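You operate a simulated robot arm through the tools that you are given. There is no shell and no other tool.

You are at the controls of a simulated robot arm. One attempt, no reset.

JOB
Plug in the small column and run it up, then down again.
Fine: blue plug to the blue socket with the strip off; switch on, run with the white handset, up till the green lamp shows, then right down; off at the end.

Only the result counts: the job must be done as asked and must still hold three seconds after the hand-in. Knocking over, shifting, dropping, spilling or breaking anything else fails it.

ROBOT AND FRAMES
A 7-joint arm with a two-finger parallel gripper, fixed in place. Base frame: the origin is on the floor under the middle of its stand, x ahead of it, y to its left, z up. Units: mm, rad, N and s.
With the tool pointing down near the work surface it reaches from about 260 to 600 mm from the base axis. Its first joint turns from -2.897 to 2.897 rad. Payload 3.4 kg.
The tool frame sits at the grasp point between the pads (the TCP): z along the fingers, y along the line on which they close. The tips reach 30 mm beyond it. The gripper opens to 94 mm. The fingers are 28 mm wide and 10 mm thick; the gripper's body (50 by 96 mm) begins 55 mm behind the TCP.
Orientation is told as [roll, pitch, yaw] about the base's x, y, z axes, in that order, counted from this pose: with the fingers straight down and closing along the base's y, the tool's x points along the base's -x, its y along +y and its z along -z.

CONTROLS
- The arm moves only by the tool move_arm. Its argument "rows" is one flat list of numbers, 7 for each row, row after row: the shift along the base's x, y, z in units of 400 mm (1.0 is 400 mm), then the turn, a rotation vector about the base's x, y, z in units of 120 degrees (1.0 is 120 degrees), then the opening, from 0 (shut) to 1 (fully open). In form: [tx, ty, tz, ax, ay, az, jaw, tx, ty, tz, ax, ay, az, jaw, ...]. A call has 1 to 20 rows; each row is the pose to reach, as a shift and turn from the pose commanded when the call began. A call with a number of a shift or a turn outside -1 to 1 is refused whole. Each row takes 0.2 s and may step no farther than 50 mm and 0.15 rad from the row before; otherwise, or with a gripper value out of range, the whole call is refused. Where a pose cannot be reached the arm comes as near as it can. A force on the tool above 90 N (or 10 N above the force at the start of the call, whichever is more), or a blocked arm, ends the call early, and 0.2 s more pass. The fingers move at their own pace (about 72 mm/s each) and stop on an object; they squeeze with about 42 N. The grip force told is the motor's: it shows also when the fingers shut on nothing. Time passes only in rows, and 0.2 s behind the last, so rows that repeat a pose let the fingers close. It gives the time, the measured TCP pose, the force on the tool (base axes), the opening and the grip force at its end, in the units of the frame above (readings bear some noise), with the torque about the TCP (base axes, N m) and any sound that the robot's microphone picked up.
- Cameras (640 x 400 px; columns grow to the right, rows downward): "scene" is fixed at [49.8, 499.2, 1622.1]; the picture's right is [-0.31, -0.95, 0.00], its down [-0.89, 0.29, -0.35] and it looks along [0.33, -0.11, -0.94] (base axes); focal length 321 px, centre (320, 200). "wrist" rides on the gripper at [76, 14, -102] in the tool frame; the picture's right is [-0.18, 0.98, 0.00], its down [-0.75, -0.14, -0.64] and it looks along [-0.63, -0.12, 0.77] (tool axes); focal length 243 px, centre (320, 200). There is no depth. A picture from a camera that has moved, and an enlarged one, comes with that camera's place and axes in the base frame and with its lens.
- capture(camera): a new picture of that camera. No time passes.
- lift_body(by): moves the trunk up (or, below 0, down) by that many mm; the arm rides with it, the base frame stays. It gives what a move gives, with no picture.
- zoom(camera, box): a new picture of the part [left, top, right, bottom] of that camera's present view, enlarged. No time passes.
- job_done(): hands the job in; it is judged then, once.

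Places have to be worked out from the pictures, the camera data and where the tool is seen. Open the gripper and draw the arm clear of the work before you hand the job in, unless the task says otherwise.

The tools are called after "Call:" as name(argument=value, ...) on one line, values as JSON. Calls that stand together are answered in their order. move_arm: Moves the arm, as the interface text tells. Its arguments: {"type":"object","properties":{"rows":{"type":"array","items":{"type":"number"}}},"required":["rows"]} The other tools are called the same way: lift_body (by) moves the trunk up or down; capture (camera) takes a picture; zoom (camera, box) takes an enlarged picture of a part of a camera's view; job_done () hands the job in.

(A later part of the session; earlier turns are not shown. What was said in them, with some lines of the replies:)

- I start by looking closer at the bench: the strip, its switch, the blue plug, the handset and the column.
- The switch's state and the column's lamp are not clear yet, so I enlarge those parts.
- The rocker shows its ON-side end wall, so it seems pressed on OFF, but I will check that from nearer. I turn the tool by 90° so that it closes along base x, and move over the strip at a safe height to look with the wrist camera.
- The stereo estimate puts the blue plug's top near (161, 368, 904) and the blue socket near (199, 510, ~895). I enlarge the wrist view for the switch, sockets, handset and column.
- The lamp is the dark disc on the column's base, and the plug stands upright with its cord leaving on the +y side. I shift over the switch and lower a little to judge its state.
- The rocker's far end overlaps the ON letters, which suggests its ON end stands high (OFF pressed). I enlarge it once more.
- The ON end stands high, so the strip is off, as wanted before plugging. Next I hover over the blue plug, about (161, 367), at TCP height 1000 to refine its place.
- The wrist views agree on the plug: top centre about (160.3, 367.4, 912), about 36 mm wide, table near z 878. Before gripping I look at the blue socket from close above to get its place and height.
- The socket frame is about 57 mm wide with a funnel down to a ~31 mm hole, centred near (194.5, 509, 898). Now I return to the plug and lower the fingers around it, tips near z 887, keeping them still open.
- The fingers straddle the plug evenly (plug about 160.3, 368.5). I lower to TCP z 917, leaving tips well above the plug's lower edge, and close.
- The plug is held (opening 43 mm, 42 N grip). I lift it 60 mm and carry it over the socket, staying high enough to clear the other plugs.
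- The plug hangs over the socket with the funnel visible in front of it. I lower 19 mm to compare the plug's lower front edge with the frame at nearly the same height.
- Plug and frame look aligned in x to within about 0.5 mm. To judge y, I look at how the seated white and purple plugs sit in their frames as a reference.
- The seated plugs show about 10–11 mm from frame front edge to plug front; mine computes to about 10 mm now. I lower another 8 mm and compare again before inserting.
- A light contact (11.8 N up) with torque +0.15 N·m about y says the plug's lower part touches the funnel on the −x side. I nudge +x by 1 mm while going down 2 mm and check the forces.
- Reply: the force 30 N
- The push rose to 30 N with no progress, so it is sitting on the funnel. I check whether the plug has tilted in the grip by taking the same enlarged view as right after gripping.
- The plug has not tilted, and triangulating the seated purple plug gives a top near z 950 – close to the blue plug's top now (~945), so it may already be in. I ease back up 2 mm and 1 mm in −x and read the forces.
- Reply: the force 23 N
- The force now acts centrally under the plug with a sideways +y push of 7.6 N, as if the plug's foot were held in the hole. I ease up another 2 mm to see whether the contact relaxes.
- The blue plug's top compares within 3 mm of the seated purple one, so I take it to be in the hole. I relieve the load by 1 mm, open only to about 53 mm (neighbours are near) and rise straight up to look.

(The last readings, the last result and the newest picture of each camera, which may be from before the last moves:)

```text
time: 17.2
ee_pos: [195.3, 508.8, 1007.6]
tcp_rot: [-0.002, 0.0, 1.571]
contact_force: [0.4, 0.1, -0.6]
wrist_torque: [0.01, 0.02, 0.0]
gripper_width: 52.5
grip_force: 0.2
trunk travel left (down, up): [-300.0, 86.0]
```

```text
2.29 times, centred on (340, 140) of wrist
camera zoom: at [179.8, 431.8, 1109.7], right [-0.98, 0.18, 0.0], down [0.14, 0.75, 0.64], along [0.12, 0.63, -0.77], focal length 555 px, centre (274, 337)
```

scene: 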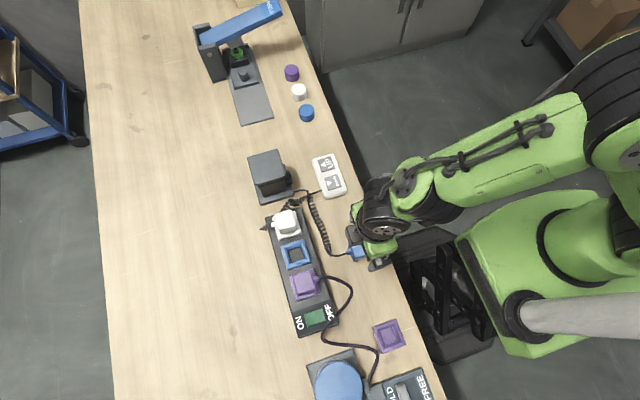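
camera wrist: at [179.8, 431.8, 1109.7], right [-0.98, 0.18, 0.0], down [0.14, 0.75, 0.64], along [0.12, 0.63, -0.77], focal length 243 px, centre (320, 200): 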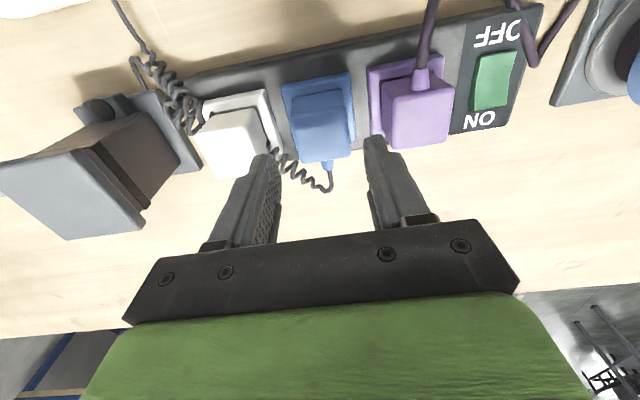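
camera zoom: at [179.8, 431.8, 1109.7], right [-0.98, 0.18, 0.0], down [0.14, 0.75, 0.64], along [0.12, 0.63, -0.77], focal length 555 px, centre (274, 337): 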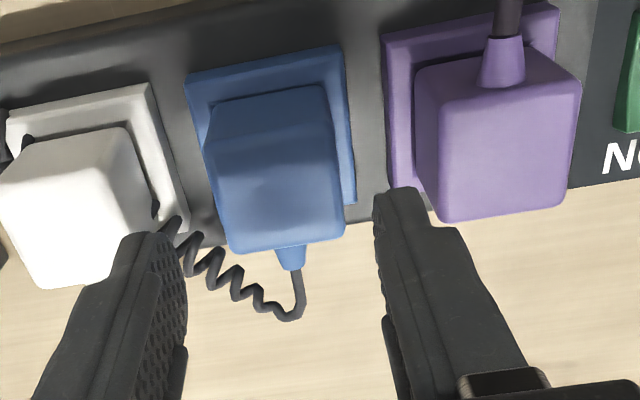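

The blue plug stays upright in its socket. I enlarge to compare how deep it sits against the purple and white plugs.

Call:
zoom(camera="wrist", box=[270, 60, 370, 170])

Call:
zoom(camera="wrist", box=[350, 50, 470, 160])

Call:
zoom(camera="wrist", box=[190, 70, 300, 190])

```text
3.64 times, centred on (320, 115) of wrist
camera zoom: at [179.8, 431.8, 1109.7], right [-0.98, 0.18, 0.0], down [0.14, 0.75, 0.64], along [0.12, 0.63, -0.77], focal length 882 px, centre (320, 509)
```

zoom: 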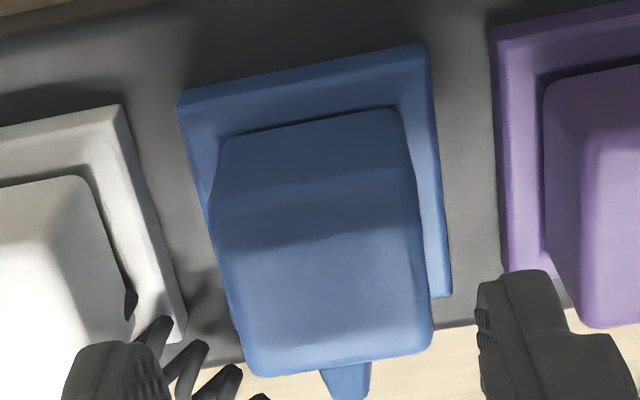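

```text
3.64 times, centred on (410, 105) of wrist
camera zoom: at [179.8, 431.8, 1109.7], right [-0.98, 0.18, 0.0], down [0.14, 0.75, 0.64], along [0.12, 0.63, -0.77], focal length 882 px, centre (-7, 546)
```

zoom: 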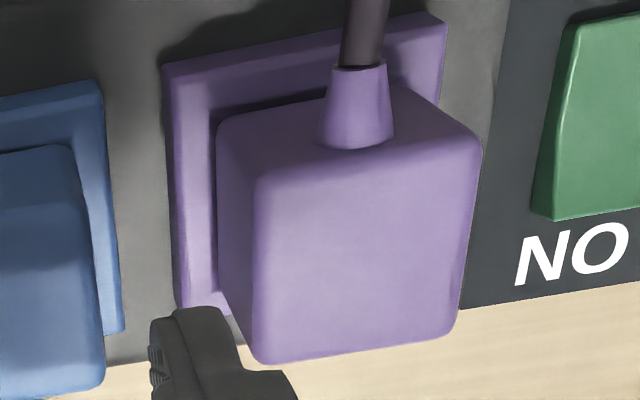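

```text
3.33 times, centred on (245, 130) of wrist
camera zoom: at [179.8, 431.8, 1109.7], right [-0.98, 0.18, 0.0], down [0.14, 0.75, 0.64], along [0.12, 0.63, -0.77], focal length 809 px, centre (570, 433)
```

zoom: 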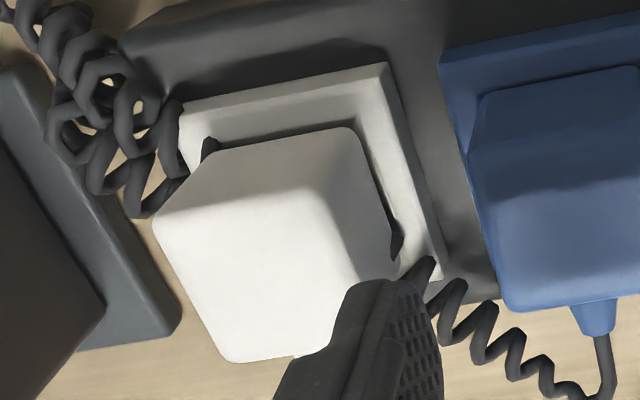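

Blue and purple sit alike (same margin to their frames, tops within a few mm). To be sure it is fully home, I close the fingers and press lightly on the blue plug's top.

Call:
move_arm(rows=[0, 0.002, 0, 0, 0, 0, 0, 0, 0.004, 0, 0, 0, 0, 0, 0, 0.004, 0, 0, 0, 0, 0, 0, 0.004, -0.05, 0, 0, 0, 0, 0, 0.004, -0.075, 0, 0, 0, 0, 0, 0.004, -0.0825, 0, 0, 0, 0, 0, 0.004, -0.0875, 0, 0, 0, 0])

```text
time: 18.8
ee_pos: [195.0, 508.7, 977.6]
tcp_rot: [-0.006, -0.014, 1.571]
contact_force: [1.4, 1.7, 46.4]
wrist_torque: [-0.16, -0.01, -0.03]
gripper_width: 0.0
grip_force: 33.0
trunk travel left (down, up): [-300.0, 86.0]
```

The plug's top is firm at z ≈ 947.6 under 46 N, level with the purple one: it is seated. I rise and move over the switch (about 54.5, 508.5) to look at it closely before switching on.

Call:
move_arm(rows=[0, 0, 0.02, 0, 0, 0, 0, 0, 0, 0.07, 0, 0, 0, 0, 0, 0, 0.13, 0, 0, 0, 0, -0.1, -0.004, 0.13, 0, 0, 0, 0, -0.2, -0.008, 0.13, 0, 0, 0, 0, -0.3, -0.012, 0.13, 0, 0, 0, 0, -0.351, -0.0127, 0.11, 0, 0, 0, 0, -0.351, -0.0127, 0.09, 0, 0, 0, 0, -0.351, -0.0127, 0.09, 0, 0, 0, 0])

Call:
capture(camera="wrist")

Call:
zoom(camera="wrist", box=[240, 70, 420, 190])

Call:
zoom(camera="scene", box=[240, 190, 360, 290])

```text
time: 20.8
ee_pos: [53.6, 503.7, 1011.1]
tcp_rot: [-0.001, 0.0, 1.572]
contact_force: [-0.5, 0.5, -0.2]
wrist_torque: [0.01, -0.02, 0.01]
gripper_width: 0.1
grip_force: 33.7
trunk travel left (down, up): [-300.0, 86.0]
```

```text
taken
camera wrist: at [37.9, 427.4, 1112.2], right [-0.98, 0.18, 0.0], down [0.14, 0.75, 0.64], along [0.12, 0.63, -0.77], focal length 243 px, centre (320, 200)
```

wrist: 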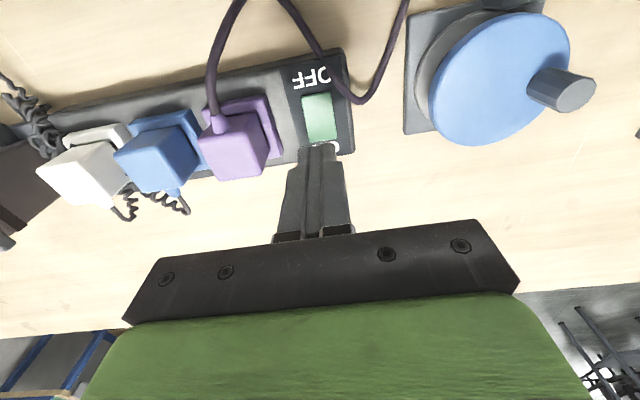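

```text
3.33 times, centred on (330, 130) of wrist
camera zoom: at [37.9, 427.4, 1112.2], right [-0.98, 0.18, 0.0], down [0.14, 0.75, 0.64], along [0.12, 0.63, -0.77], focal length 809 px, centre (287, 433)
```

zoom: 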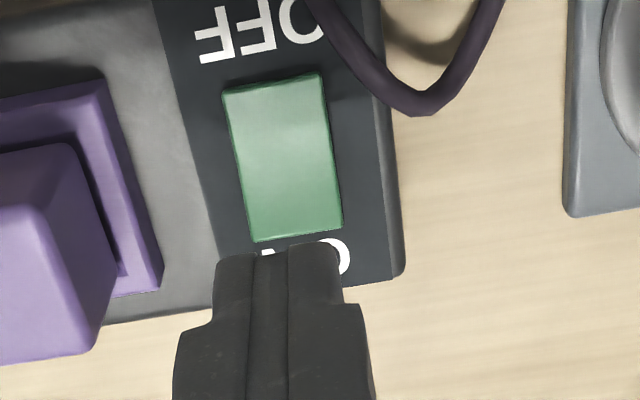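

```text
4.00 times, centred on (300, 240) of scene
camera zoom: at [49.8, 499.2, 1622.1], right [-0.31, -0.95, 0.0], down [-0.89, 0.29, -0.35], along [0.33, -0.11, -0.94], focal length 1284 px, centre (400, 40)
```

zoom: 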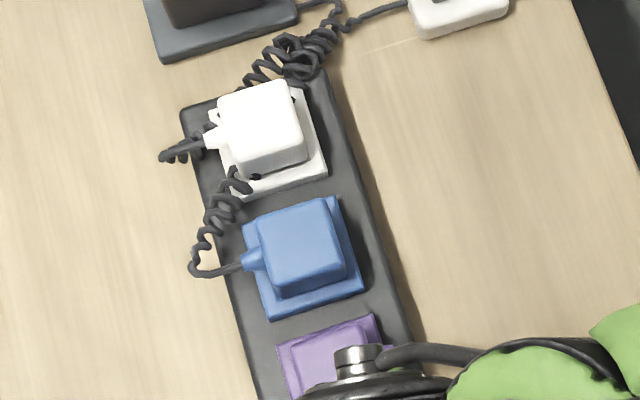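

Seen from above, the blue plug sits in its socket like the white one. The rocker spans y 489–529 at x ≈ 55; I tilt the closed fingers slightly so that their outer edge leads, and come down above its ON end.

Call:
move_arm(rows=[0.0003, 0.0094, -0.03, -0.032, 0, 0, 0, 0.0007, 0.0188, -0.07, -0.064, 0, 0, 0, 0.001, 0.0283, -0.105, -0.0955, 0, 0, 0, 0.001, 0.0283, -0.135, -0.0955, 0, 0, 0, 0.001, 0.0283, -0.135, -0.0955, 0, 0, 0])

Call:
capture(camera="wrist")

Call:
zoom(camera="wrist", box=[250, 80, 400, 180])

```text
time: 22.0
ee_pos: [55.8, 516.8, 956.7]
tcp_rot: [0.001, 0.2, 1.571]
contact_force: [-0.3, 0.6, -0.5]
wrist_torque: [-0.01, -0.03, 0.01]
gripper_width: 0.1
grip_force: 32.9
trunk travel left (down, up): [-300.0, 86.0]
```

```text
taken
camera wrist: at [39.7, 461.6, 1071.3], right [-0.98, 0.18, -0.04], down [0.14, 0.87, 0.48], along [0.12, 0.47, -0.88], focal length 243 px, centre (320, 200)
```

wrist: 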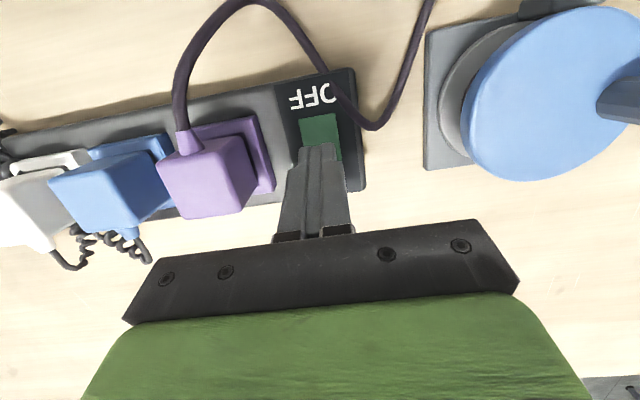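

```text
4.00 times, centred on (325, 130) of wrist
camera zoom: at [39.7, 461.6, 1071.3], right [-0.98, 0.18, -0.04], down [0.14, 0.87, 0.48], along [0.12, 0.47, -0.88], focal length 970 px, centre (300, 480)
```

zoom: 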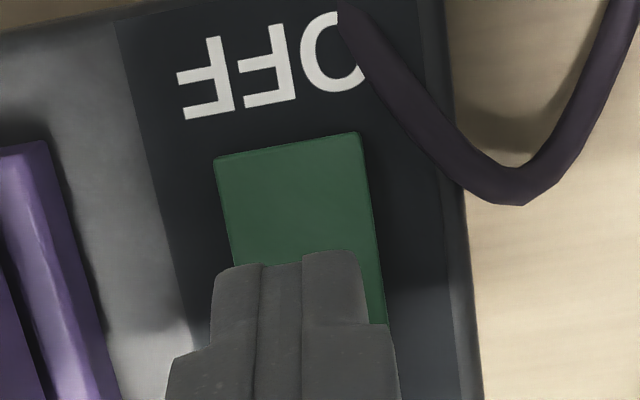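

The fingers are in line with the rocker's ON half. I go down in small steps until I feel or hear it.

Call:
move_arm(rows=[0, 0, -0.02, 0, 0, 0, 0, 0, 0, -0.04, 0, 0, 0, 0, 0, 0, -0.05, 0, 0, 0, 0, 0, 0, -0.055, 0, 0, 0, 0])

```text
time: 23.0
ee_pos: [56.1, 515.9, 934.1]
tcp_rot: [0.001, 0.199, 1.572]
contact_force: [0.1, -0.2, 3.6]
wrist_torque: [0.03, -0.01, 0.01]
gripper_width: 0.1
grip_force: 32.9
trunk travel left (down, up): [-300.0, 86.0]
heard: click
```

A click was heard with only 3.6 N. I look at the rocker before doing anything else.

Call:
zoom(camera="wrist", box=[250, 80, 400, 180])

Call:
capture(camera="scene")

```text
4.00 times, centred on (325, 130) of wrist
camera zoom: at [40.2, 461.0, 1048.7], right [-0.98, 0.18, -0.04], down [0.14, 0.87, 0.48], along [0.12, 0.47, -0.88], focal length 970 px, centre (300, 480)
```

zoom: 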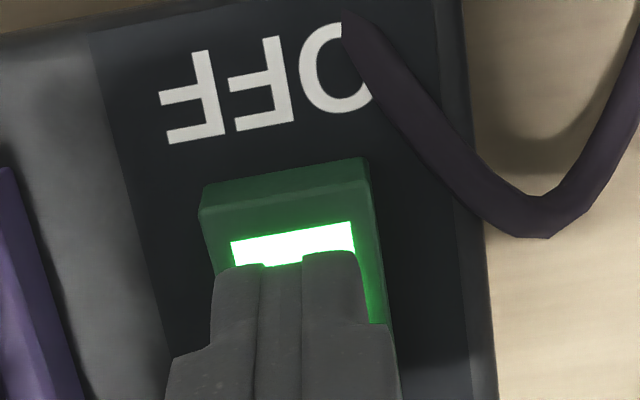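

```text
taken
```

scene: 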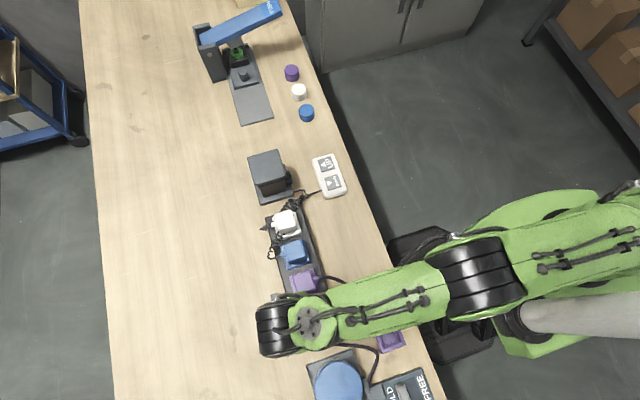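

The switch is on – the rocker is lit and its OFF end stands up. I rise, straighten the tool and travel to above the handset's UP button, estimated at (393, 369, 886).

Call:
move_arm(rows=[0, 0, 0.08, 0.04, 0, 0, 0, 0, 0, 0.1925, 0.0955, 0, 0, 0, 0.1056, -0.0459, 0.1925, 0.0955, 0, 0, 0, 0.2112, -0.0919, 0.1925, 0.0955, 0, 0, 0, 0.3169, -0.1378, 0.1925, 0.0955, 0, 0, 0, 0.4225, -0.1838, 0.1925, 0.0955, 0, 0, 0, 0.5281, -0.2297, 0.1925, 0.0955, 0, 0, 0, 0.6337, -0.2756, 0.1925, 0.0955, 0, 0, 0, 0.7394, -0.3216, 0.1925, 0.0955, 0, 0, 0, 0.845, -0.3675, 0.1925, 0.0955, 0, 0, 0, 0.845, -0.3675, 0.1925, 0.0955, 0, 0, 0])

Call:
capture(camera="wrist")

Call:
zoom(camera="wrist", box=[240, 40, 440, 165])

Call:
capture(camera="scene")

```text
time: 25.4
ee_pos: [391.1, 370.7, 1011.5]
tcp_rot: [-0.001, 0.0, 1.572]
contact_force: [-0.2, 0.3, 0.3]
wrist_torque: [-0.01, -0.02, -0.03]
gripper_width: 0.1
grip_force: 32.5
trunk travel left (down, up): [-300.0, 86.0]
```

```text
taken
camera wrist: at [376.7, 292.8, 1113.7], right [-0.98, 0.18, 0.0], down [0.14, 0.75, 0.64], along [0.12, 0.63, -0.77], focal length 243 px, centre (320, 200)
```

wrist: 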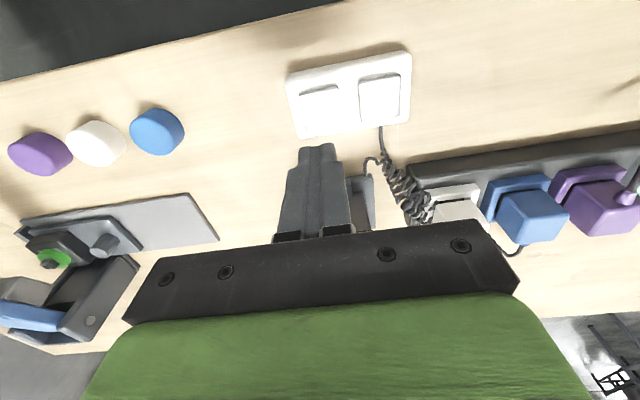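

```text
3.20 times, centred on (340, 102) of wrist
camera zoom: at [376.7, 292.8, 1113.7], right [-0.98, 0.18, 0.0], down [0.14, 0.75, 0.64], along [0.12, 0.63, -0.77], focal length 776 px, centre (256, 512)
```

zoom: 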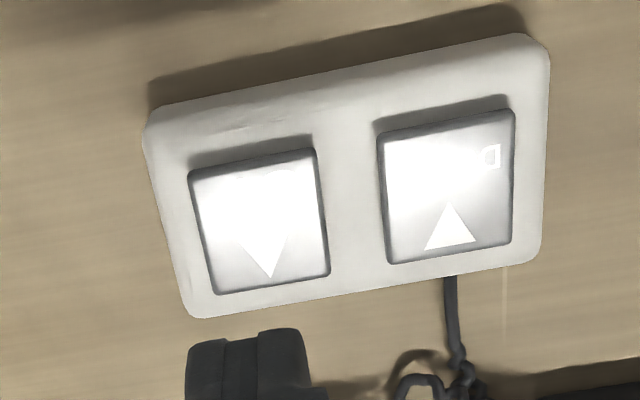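

```text
taken
```

scene: 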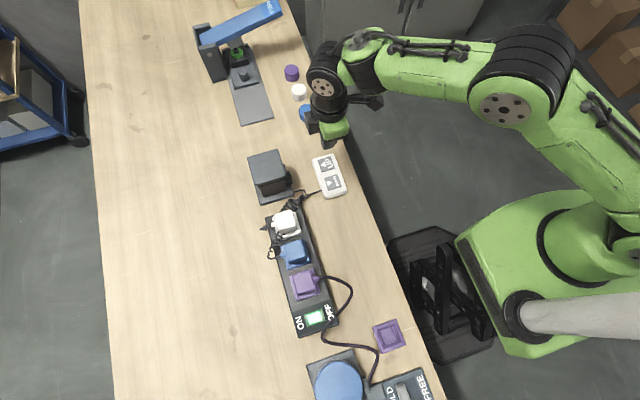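

The UP button is at about (392, 370.5), its top near z 887. I lower the closed fingers to just above it, then step down gently.

Call:
move_arm(rows=[-0.0025, 0.003, -0.08, 0, 0, 0, 0, -0.0025, 0.003, -0.16, 0, 0, 0, 0, -0.0025, 0.003, -0.21, 0, 0, 0, 0, -0.0025, 0.003, -0.22, 0, 0, 0, 0, -0.0025, 0.003, -0.2275, 0, 0, 0, 0])

Call:
zoom(camera="wrist", box=[220, 60, 440, 200])

Call:
zoom(camera="scene", box=[230, 130, 370, 220])

```text
time: 26.6
ee_pos: [393.3, 370.4, 920.0]
tcp_rot: [-0.003, -0.002, 1.572]
contact_force: [0.6, -1.3, 4.1]
wrist_torque: [0.02, -0.09, -0.01]
gripper_width: 0.0
grip_force: 32.7
trunk travel left (down, up): [-300.0, 86.0]
heard: click
```

```text
2.86 times, centred on (330, 130) of wrist
camera zoom: at [376.8, 293.1, 1021.9], right [-0.98, 0.18, 0.0], down [0.14, 0.75, 0.64], along [0.12, 0.63, -0.77], focal length 693 px, centre (291, 400)
```

zoom: 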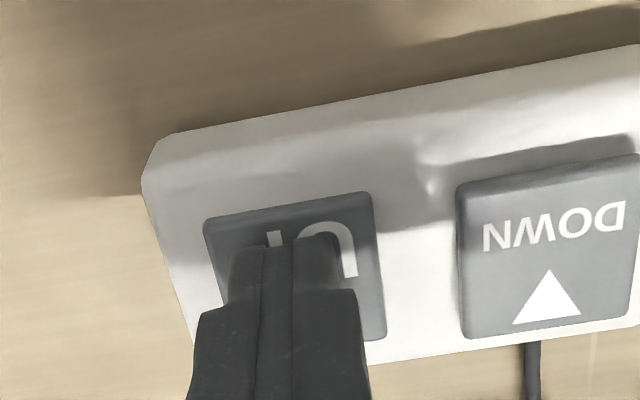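

```text
4.44 times, centred on (300, 175) of scene
camera zoom: at [49.8, 499.2, 1622.1], right [-0.31, -0.95, 0.0], down [-0.89, 0.29, -0.35], along [0.33, -0.11, -0.94], focal length 1427 px, centre (409, 311)
```

zoom: 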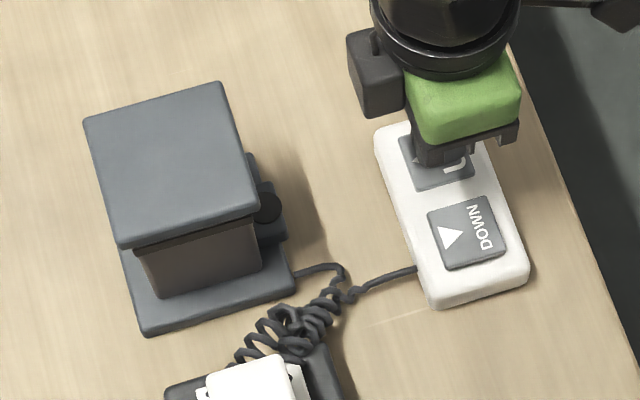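

A click at 4 N: the UP button is down. I hold still for about a second and compare the column.

Call:
move_arm(rows=[0, 0, 0, 0, 0, 0, 0, 0, 0, 0, 0, 0, 0, 0, 0, 0, 0, 0, 0, 0, 0])

Call:
zoom(camera="scene", box=[230, 130, 370, 220])

```text
time: 27.4
ee_pos: [392.6, 370.8, 919.8]
tcp_rot: [0.001, 0.0, 1.572]
contact_force: [2.2, -1.2, 4.3]
wrist_torque: [0.03, -0.1, 0.01]
gripper_width: 0.1
grip_force: 33.3
trunk travel left (down, up): [-300.0, 86.0]
```

```text
4.44 times, centred on (300, 175) of scene
camera zoom: at [49.8, 499.2, 1622.1], right [-0.31, -0.95, 0.0], down [-0.89, 0.29, -0.35], along [0.33, -0.11, -0.94], focal length 1427 px, centre (409, 311)
```

zoom: 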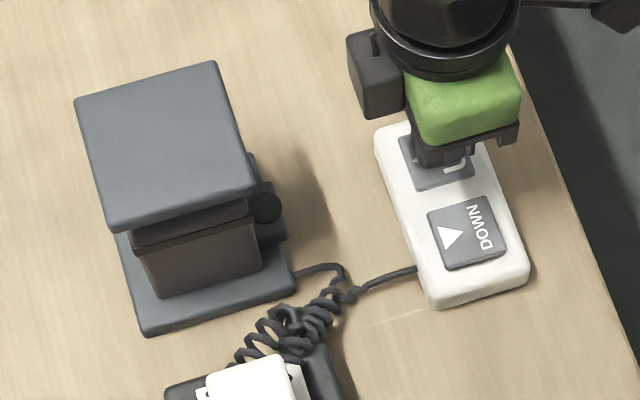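

The column is rising. I keep holding in short spells and check the lamp each time.

Call:
move_arm(rows=[0, 0, 0, 0, 0, 0, 0, 0, 0, 0, 0, 0, 0, 0, 0, 0, 0, 0, 0, 0, 0])

Call:
zoom(camera="scene", box=[230, 130, 370, 220])

```text
time: 28.2
ee_pos: [392.0, 370.5, 919.6]
tcp_rot: [0.0, 0.0, 1.57]
contact_force: [1.8, -0.1, 3.7]
wrist_torque: [-0.04, -0.08, 0.0]
gripper_width: 0.0
grip_force: 32.8
trunk travel left (down, up): [-300.0, 86.0]
```

```text
4.44 times, centred on (300, 175) of scene
camera zoom: at [49.8, 499.2, 1622.1], right [-0.31, -0.95, 0.0], down [-0.89, 0.29, -0.35], along [0.33, -0.11, -0.94], focal length 1427 px, centre (409, 311)
```

zoom: 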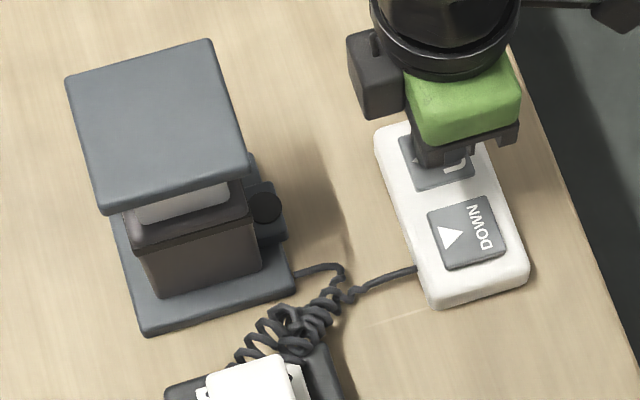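

Still rising, lamp still dark. I keep holding.

Call:
move_arm(rows=[0, 0, 0, 0, 0, 0, 0, 0, 0, 0, 0, 0, 0, 0, 0, 0, 0, 0, 0, 0, 0])

Call:
zoom(camera="scene", box=[230, 130, 370, 220])

```text
time: 29.0
ee_pos: [391.8, 369.9, 919.2]
tcp_rot: [0.0, -0.001, 1.571]
contact_force: [1.1, -0.6, 4.0]
wrist_torque: [0.0, -0.06, -0.02]
gripper_width: 0.1
grip_force: 32.9
trunk travel left (down, up): [-300.0, 86.0]
```

```text
4.44 times, centred on (300, 175) of scene
camera zoom: at [49.8, 499.2, 1622.1], right [-0.31, -0.95, 0.0], down [-0.89, 0.29, -0.35], along [0.33, -0.11, -0.94], focal length 1427 px, centre (409, 311)
```

zoom: 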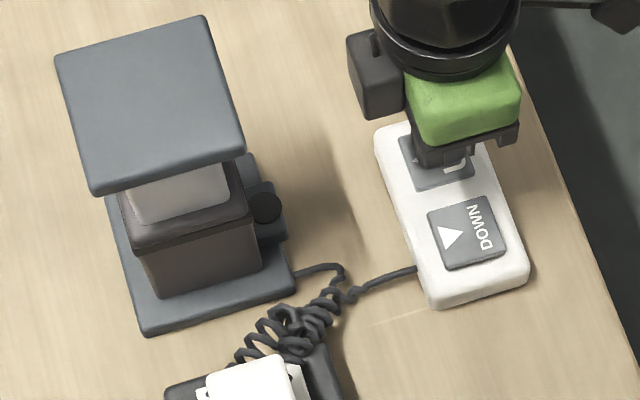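

The column keeps rising steadily and the lamp is still dark. I hold on.

Call:
move_arm(rows=[0, 0, 0, 0, 0, 0, 0, 0, 0, 0, 0, 0, 0, 0, 0, 0, 0, 0, 0, 0, 0])

Call:
zoom(camera="scene", box=[230, 120, 370, 210])

```text
time: 29.8
ee_pos: [391.4, 370.4, 920.3]
tcp_rot: [0.0, 0.001, 1.571]
contact_force: [0.9, -0.4, 3.1]
wrist_torque: [-0.01, -0.01, -0.01]
gripper_width: 0.2
grip_force: 32.8
trunk travel left (down, up): [-300.0, 86.0]
```

```text
4.44 times, centred on (300, 165) of scene
camera zoom: at [49.8, 499.2, 1622.1], right [-0.31, -0.95, 0.0], down [-0.89, 0.29, -0.35], along [0.33, -0.11, -0.94], focal length 1427 px, centre (409, 356)
```

zoom: 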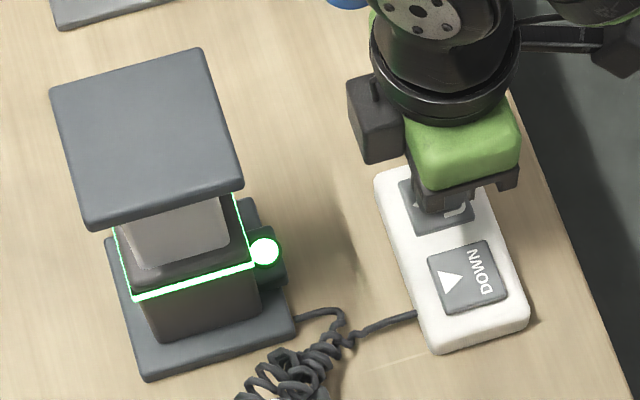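

The green lamp and ring are lit. I lift off UP, move 52 mm to the DOWN button at about (340, 371) and press it down to the same depth.

Call:
move_arm(rows=[0, 0, 0.03, 0, 0, 0, 0, 0, 0, 0.075, 0, 0, 0, 0, -0.065, 0.0006, 0.075, 0, 0, 0, 0, -0.13, 0.0013, 0.075, 0, 0, 0, 0, -0.13, 0.0013, 0.075, 0, 0, 0, 0])

Call:
zoom(camera="wrist", box=[220, 60, 440, 200])

Call:
zoom(camera="scene", box=[230, 120, 370, 210])

```text
time: 31.0
ee_pos: [341.9, 371.8, 947.6]
tcp_rot: [0.001, 0.001, 1.57]
contact_force: [0.8, 0.1, -0.1]
wrist_torque: [0.01, 0.02, -0.01]
gripper_width: 0.2
grip_force: 33.4
trunk travel left (down, up): [-300.0, 86.0]
```

```text
2.86 times, centred on (330, 130) of wrist
camera zoom: at [325.7, 295.3, 1050.3], right [-0.98, 0.18, 0.0], down [0.14, 0.75, 0.64], along [0.12, 0.63, -0.77], focal length 693 px, centre (291, 400)
```

zoom: 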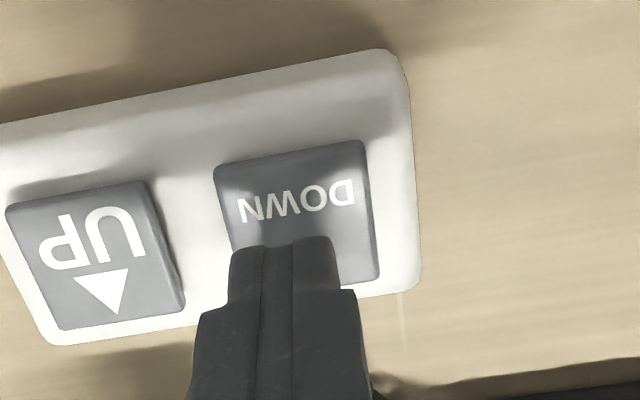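

```text
4.44 times, centred on (300, 165) of scene
camera zoom: at [49.8, 499.2, 1622.1], right [-0.31, -0.95, 0.0], down [-0.89, 0.29, -0.35], along [0.33, -0.11, -0.94], focal length 1427 px, centre (409, 356)
```

zoom: 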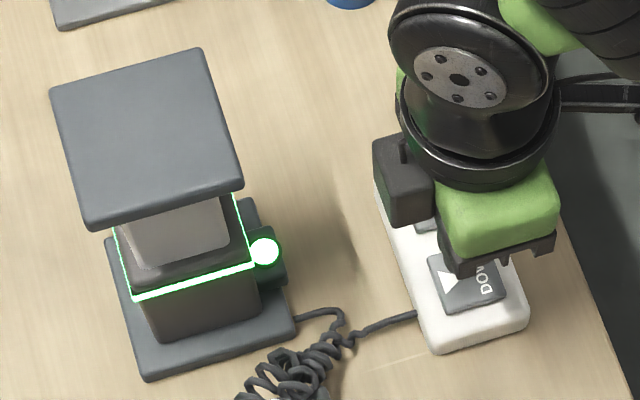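

The column stopped with the lamp lit, and the fingers are above the DOWN button. I press it.

Call:
move_arm(rows=[0, 0, -0.04, 0, 0, 0, 0, 0, 0, -0.0625, 0, 0, 0, 0, 0, 0, -0.07, 0, 0, 0, 0, 0, 0, -0.075, 0, 0, 0, 0, 0, 0, -0.075, 0, 0, 0, 0])

Call:
zoom(camera="scene", box=[230, 120, 370, 210])

```text
time: 32.2
ee_pos: [340.7, 371.6, 919.6]
tcp_rot: [0.0, -0.002, 1.571]
contact_force: [2.5, -0.4, 3.0]
wrist_torque: [-0.01, -0.03, -0.01]
gripper_width: 0.0
grip_force: 33.1
trunk travel left (down, up): [-300.0, 86.0]
heard: click
```

```text
4.44 times, centred on (300, 165) of scene
camera zoom: at [49.8, 499.2, 1622.1], right [-0.31, -0.95, 0.0], down [-0.89, 0.29, -0.35], along [0.33, -0.11, -0.94], focal length 1427 px, centre (409, 356)
```

zoom: 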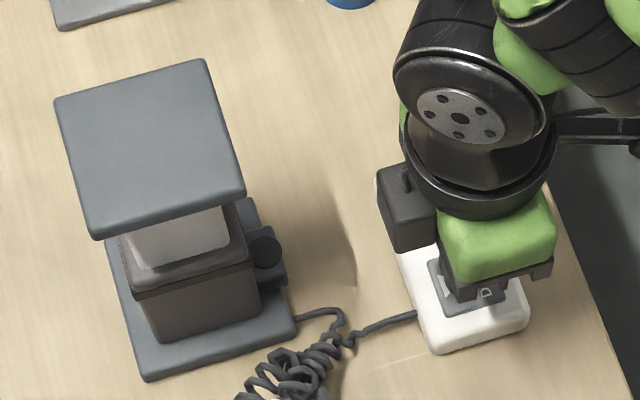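

A click, the lamp is out and the column is lowering. I keep holding DOWN.

Call:
move_arm(rows=[0, 0, 0, 0, 0, 0, 0, 0, 0, 0, 0, 0, 0, 0, 0, 0, 0, 0, 0, 0, 0, 0, 0, 0, 0, 0, 0, 0, 0, 0, 0, 0, 0, 0, 0, 0, 0, 0, 0, 0, 0, 0, 0, 0, 0, 0, 0, 0, 0, 0, 0, 0, 0, 0, 0, 0, 0, 0, 0, 0, 0, 0, 0, 0, 0, 0, 0, 0, 0, 0])

Call:
zoom(camera="scene", box=[230, 130, 370, 220])

```text
time: 34.4
ee_pos: [339.9, 370.5, 919.5]
tcp_rot: [0.0, 0.0, 1.572]
contact_force: [0.9, -0.3, 3.6]
wrist_torque: [-0.02, -0.04, 0.01]
gripper_width: 0.1
grip_force: 32.5
trunk travel left (down, up): [-300.0, 86.0]
```

```text
4.44 times, centred on (300, 175) of scene
camera zoom: at [49.8, 499.2, 1622.1], right [-0.31, -0.95, 0.0], down [-0.89, 0.29, -0.35], along [0.33, -0.11, -0.94], focal length 1427 px, centre (409, 311)
```

zoom: 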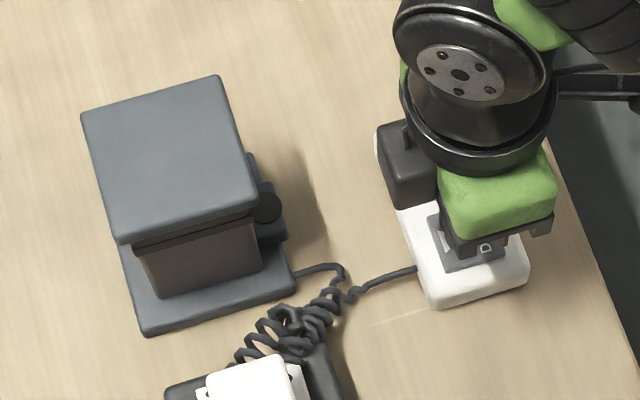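

Almost down; compared with the starting picture it is still a few pixels high, so I hold on longer and compare.

Call:
move_arm(rows=[0, 0, 0, 0, 0, 0, 0, 0, 0, 0, 0, 0, 0, 0, 0, 0, 0, 0, 0, 0, 0, 0, 0, 0, 0, 0, 0, 0])

Call:
zoom(camera="scene", box=[240, 140, 310, 210])

Call:
move_arm(rows=[0, 0, 0, 0, 0, 0, 0, 0, 0, 0, 0, 0, 0, 0, 0, 0, 0, 0, 0, 0, 0, 0, 0, 0, 0, 0, 0, 0, 0, 0, 0, 0, 0, 0, 0, 0, 0, 0, 0, 0, 0, 0])

Call:
zoom(camera="scene", box=[240, 140, 310, 210])

```text
time: 35.4
ee_pos: [340.7, 371.2, 919.0]
tcp_rot: [0.0, 0.001, 1.57]
contact_force: [0.0, 0.5, 4.1]
wrist_torque: [-0.01, -0.01, 0.03]
gripper_width: 0.3
grip_force: 33.1
trunk travel left (down, up): [-300.0, 86.0]
```

```text
5.71 times, centred on (275, 175) of scene
camera zoom: at [49.8, 499.2, 1622.1], right [-0.31, -0.95, 0.0], down [-0.89, 0.29, -0.35], along [0.33, -0.11, -0.94], focal length 1835 px, centre (577, 343)
```

zoom: 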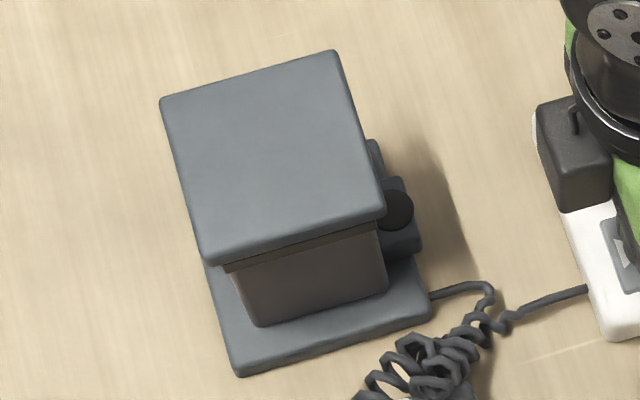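

```text
time: 36.8
ee_pos: [341.4, 370.7, 919.7]
tcp_rot: [0.001, 0.001, 1.571]
contact_force: [0.1, -0.8, 3.3]
wrist_torque: [0.0, -0.03, -0.03]
gripper_width: 0.0
grip_force: 33.0
trunk travel left (down, up): [-300.0, 86.0]
```

```text
5.71 times, centred on (275, 175) of scene
camera zoom: at [49.8, 499.2, 1622.1], right [-0.31, -0.95, 0.0], down [-0.89, 0.29, -0.35], along [0.33, -0.11, -0.94], focal length 1835 px, centre (577, 343)
```

zoom: 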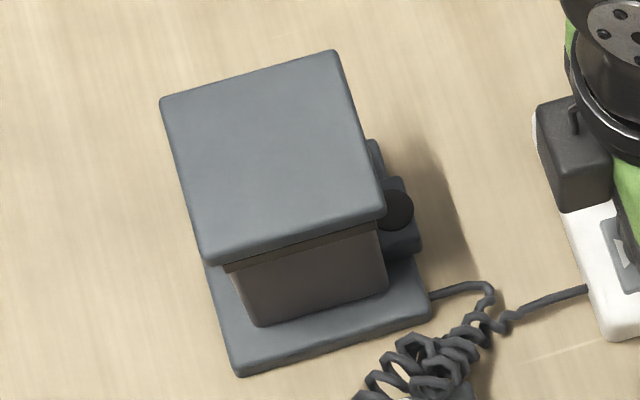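

The column is right down, identical to the starting picture and unchanged over 1.4 s. I release DOWN and travel to above the switch's OFF end, tilting the tool the other way so that the inner edge leads.

Call:
move_arm(rows=[0, 0, 0.06, 0, 0, 0, 0, 0, 0, 0.15, 0, 0, 0, 0, 0, 0, 0.2275, 0, 0, 0, 0, -0.1018, 0.0463, 0.2275, 0.014, 0, 0, 0, -0.2036, 0.0927, 0.2275, 0.028, 0, 0, 0, -0.3054, 0.139, 0.2275, 0.042, 0, 0, 0, -0.4071, 0.1853, 0.2275, 0.056, 0, 0, 0, -0.5089, 0.2316, 0.2275, 0.07, 0, 0, 0, -0.6107, 0.278, 0.2275, 0.084, 0, 0, 0, -0.7125, 0.3243, 0.2275, 0.0955, 0, 0, 0, -0.7125, 0.3243, 0.16, 0.0955, 0, 0, 0, -0.7125, 0.3243, 0.09, 0.0955, 0, 0, 0, -0.7125, 0.3243, 0.09, 0.0955, 0, 0, 0])

Call:
capture(camera="wrist")

Call:
zoom(camera="wrist", box=[250, 80, 400, 180])

Call:
zoom(camera="scene", box=[240, 130, 400, 230])

```text
time: 39.6
ee_pos: [56.3, 502.7, 955.7]
tcp_rot: [0.0, -0.2, 1.571]
contact_force: [-0.4, 0.5, -0.6]
wrist_torque: [0.01, 0.0, -0.01]
gripper_width: 0.0
grip_force: 32.5
trunk travel left (down, up): [-300.0, 86.0]
```

```text
taken
camera wrist: at [40.2, 405.7, 1040.9], right [-0.98, 0.18, 0.04], down [0.14, 0.61, 0.78], along [0.12, 0.77, -0.62], focal length 243 px, centre (320, 200)
```

wrist: 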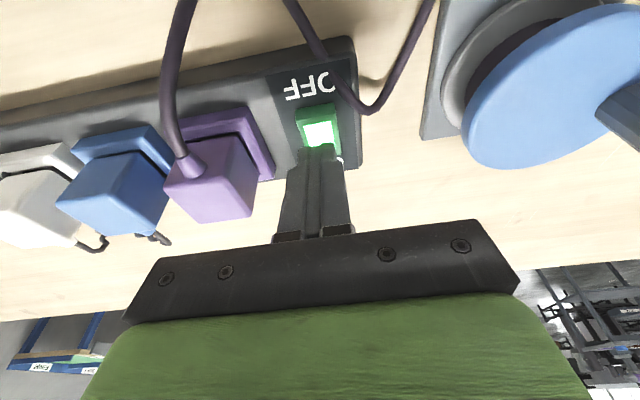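

```text
4.00 times, centred on (325, 130) of wrist
camera zoom: at [40.2, 405.7, 1040.9], right [-0.98, 0.18, 0.04], down [0.14, 0.61, 0.78], along [0.12, 0.77, -0.62], focal length 970 px, centre (300, 480)
```

zoom: 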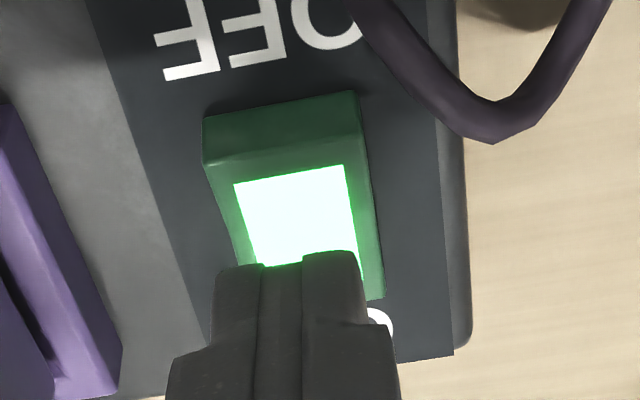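

```text
4.00 times, centred on (320, 180) of scene
camera zoom: at [49.8, 499.2, 1622.1], right [-0.31, -0.95, 0.0], down [-0.89, 0.29, -0.35], along [0.33, -0.11, -0.94], focal length 1284 px, centre (320, 280)
```

zoom: 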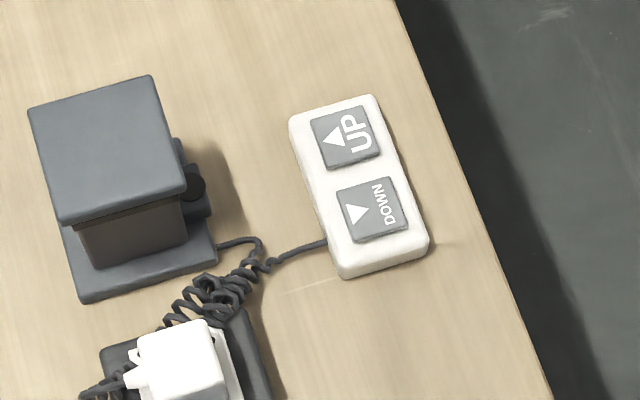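

The lit rocker's OFF end stands high under the fingers' leading edge. I press down in small steps as before.

Call:
move_arm(rows=[0, -0.005, -0.02, 0, 0, 0, 0, 0, -0.005, -0.04, 0, 0, 0, 0, 0, -0.005, -0.05, 0, 0, 0, 0, 0, -0.005, -0.055, 0, 0, 0, 0])

Call:
zoom(camera="wrist", box=[250, 80, 400, 180])

```text
time: 40.6
ee_pos: [55.0, 498.3, 932.5]
tcp_rot: [0.001, -0.202, 1.571]
contact_force: [0.5, -0.1, 0.3]
wrist_torque: [-0.04, -0.01, -0.01]
gripper_width: 0.0
grip_force: 33.0
trunk travel left (down, up): [-300.0, 86.0]
heard: click
```

```text
4.00 times, centred on (325, 130) of wrist
camera zoom: at [39.8, 403.0, 1017.8], right [-0.98, 0.18, 0.04], down [0.14, 0.61, 0.78], along [0.12, 0.77, -0.63], focal length 970 px, centre (300, 480)
```

zoom: 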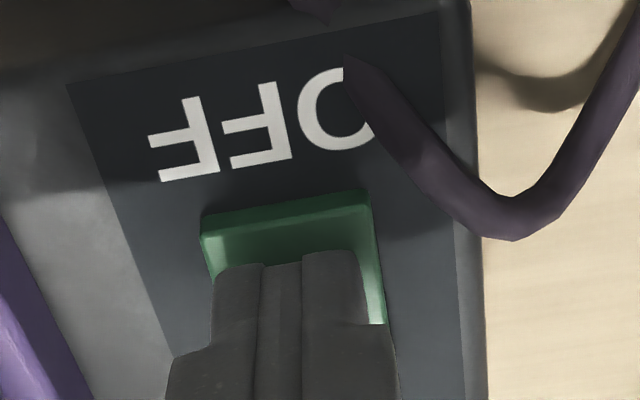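

A click and the rocker's light is out. I rise straight up, straighten the tool, draw the arm back and open the gripper high above the bench edge.

Call:
move_arm(rows=[0, 0, 0.05, 0, 0, 0, 0, 0, 0, 0.13, 0, 0, 0, 0, 0, 0, 0.22, -0.03, 0, 0, 0, 0.03, -0.05, 0.32, -0.06, 0, 0, 0, 0.07, -0.12, 0.4, -0.0955, 0, 0, 0, 0.12, -0.2, 0.46, -0.0955, 0, 0, 0, 0.17, -0.28, 0.52, -0.0955, 0, 0, 0, 0.22, -0.36, 0.58, -0.0955, 0, 0, 0, 0.27, -0.44, 0.64, -0.0955, 0, 0, 0.3, 0.3, -0.48, 0.68, -0.0955, 0, 0, 0.6, 0.3, -0.48, 0.68, -0.0955, 0, 0, 1, 0.3, -0.48, 0.68, -0.0955, 0, 0, 1, 0.3, -0.48, 0.68, -0.0955, 0, 0, 1])

Call:
capture(camera="scene")

Call:
zoom(camera="scene", box=[240, 190, 400, 350])

Call:
zoom(camera="scene", box=[285, 290, 345, 340])

Call:
zoom(camera="scene", box=[220, 130, 380, 260])

```text
time: 43.4
ee_pos: [175.6, 308.5, 1205.7]
tcp_rot: [0.001, -0.001, 1.573]
contact_force: [0.0, -0.5, -0.1]
wrist_torque: [-0.03, -0.01, 0.02]
gripper_width: 93.9
grip_force: 0.1
trunk travel left (down, up): [-300.0, 86.0]
```

```text
taken
```

scene: 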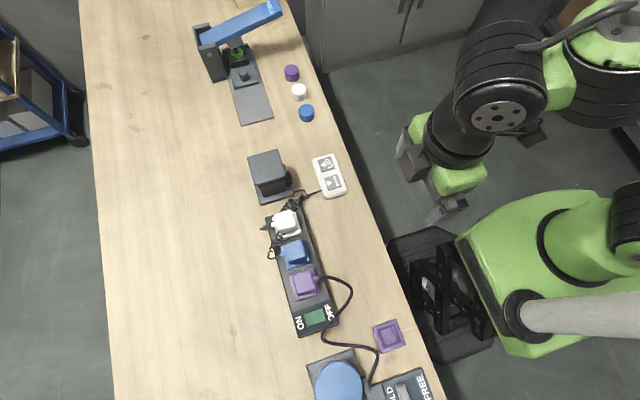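

```text
2.50 times, centred on (320, 270) of scene
camera zoom: at [49.8, 499.2, 1622.1], right [-0.31, -0.95, 0.0], down [-0.89, 0.29, -0.35], along [0.33, -0.11, -0.94], focal length 803 px, centre (320, 25)
```

zoom: 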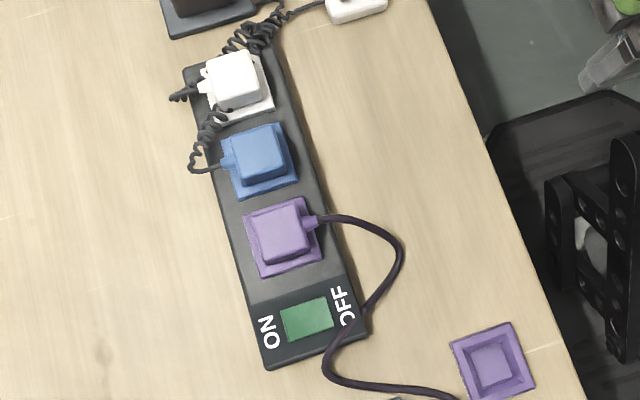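

```text
8.00 times, centred on (315, 315) of scene
camera zoom: at [49.8, 499.2, 1622.1], right [-0.31, -0.95, 0.0], down [-0.89, 0.29, -0.35], along [0.33, -0.11, -0.94], focal length 2569 px, centre (360, -720)
```

zoom: 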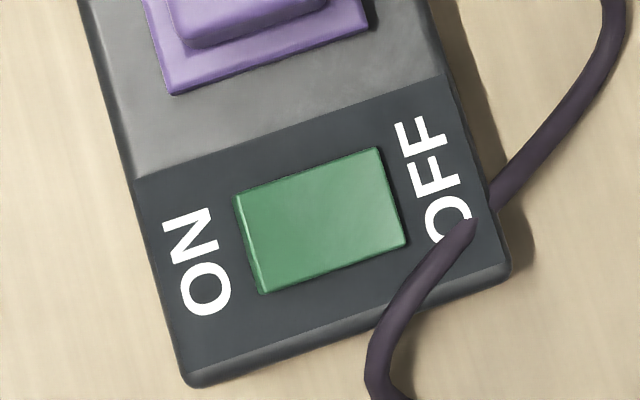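

```text
3.08 times, centred on (300, 195) of scene
camera zoom: at [49.8, 499.2, 1622.1], right [-0.31, -0.95, 0.0], down [-0.89, 0.29, -0.35], along [0.33, -0.11, -0.94], focal length 988 px, centre (382, 215)
```

zoom: 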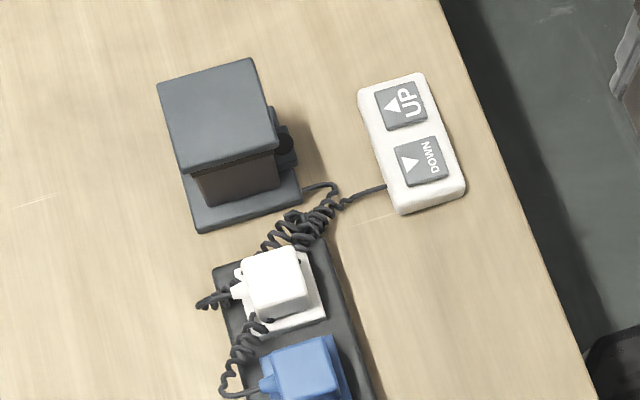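

The strip is off, just as in the first picture. The blue plug sits in its socket, the column is right down, nothing else has shifted, and the arm is clear with the gripper open, so I hand the job in.

Call:
job_done()

```text
The job is handed in.
```

The job is done and handed in; I haven't seen the judging result.

- **Plug:** With the strip off, the blue plug went into the blue socket. I pressed it with about 46 N and it didn't give. It stands about level with the purple plug.
- **Run up:** I switched the strip on and held UP on the white handset until the green lamp lit. Then I let go.
- **Run down:** I held DOWN until the column matched its starting picture and stopped moving.
- **Off at the end:** The strip is switched off again and the rocker's light is out. Nothing else shows as moved in the last pictures, and the arm is drawn back with the gripper open.
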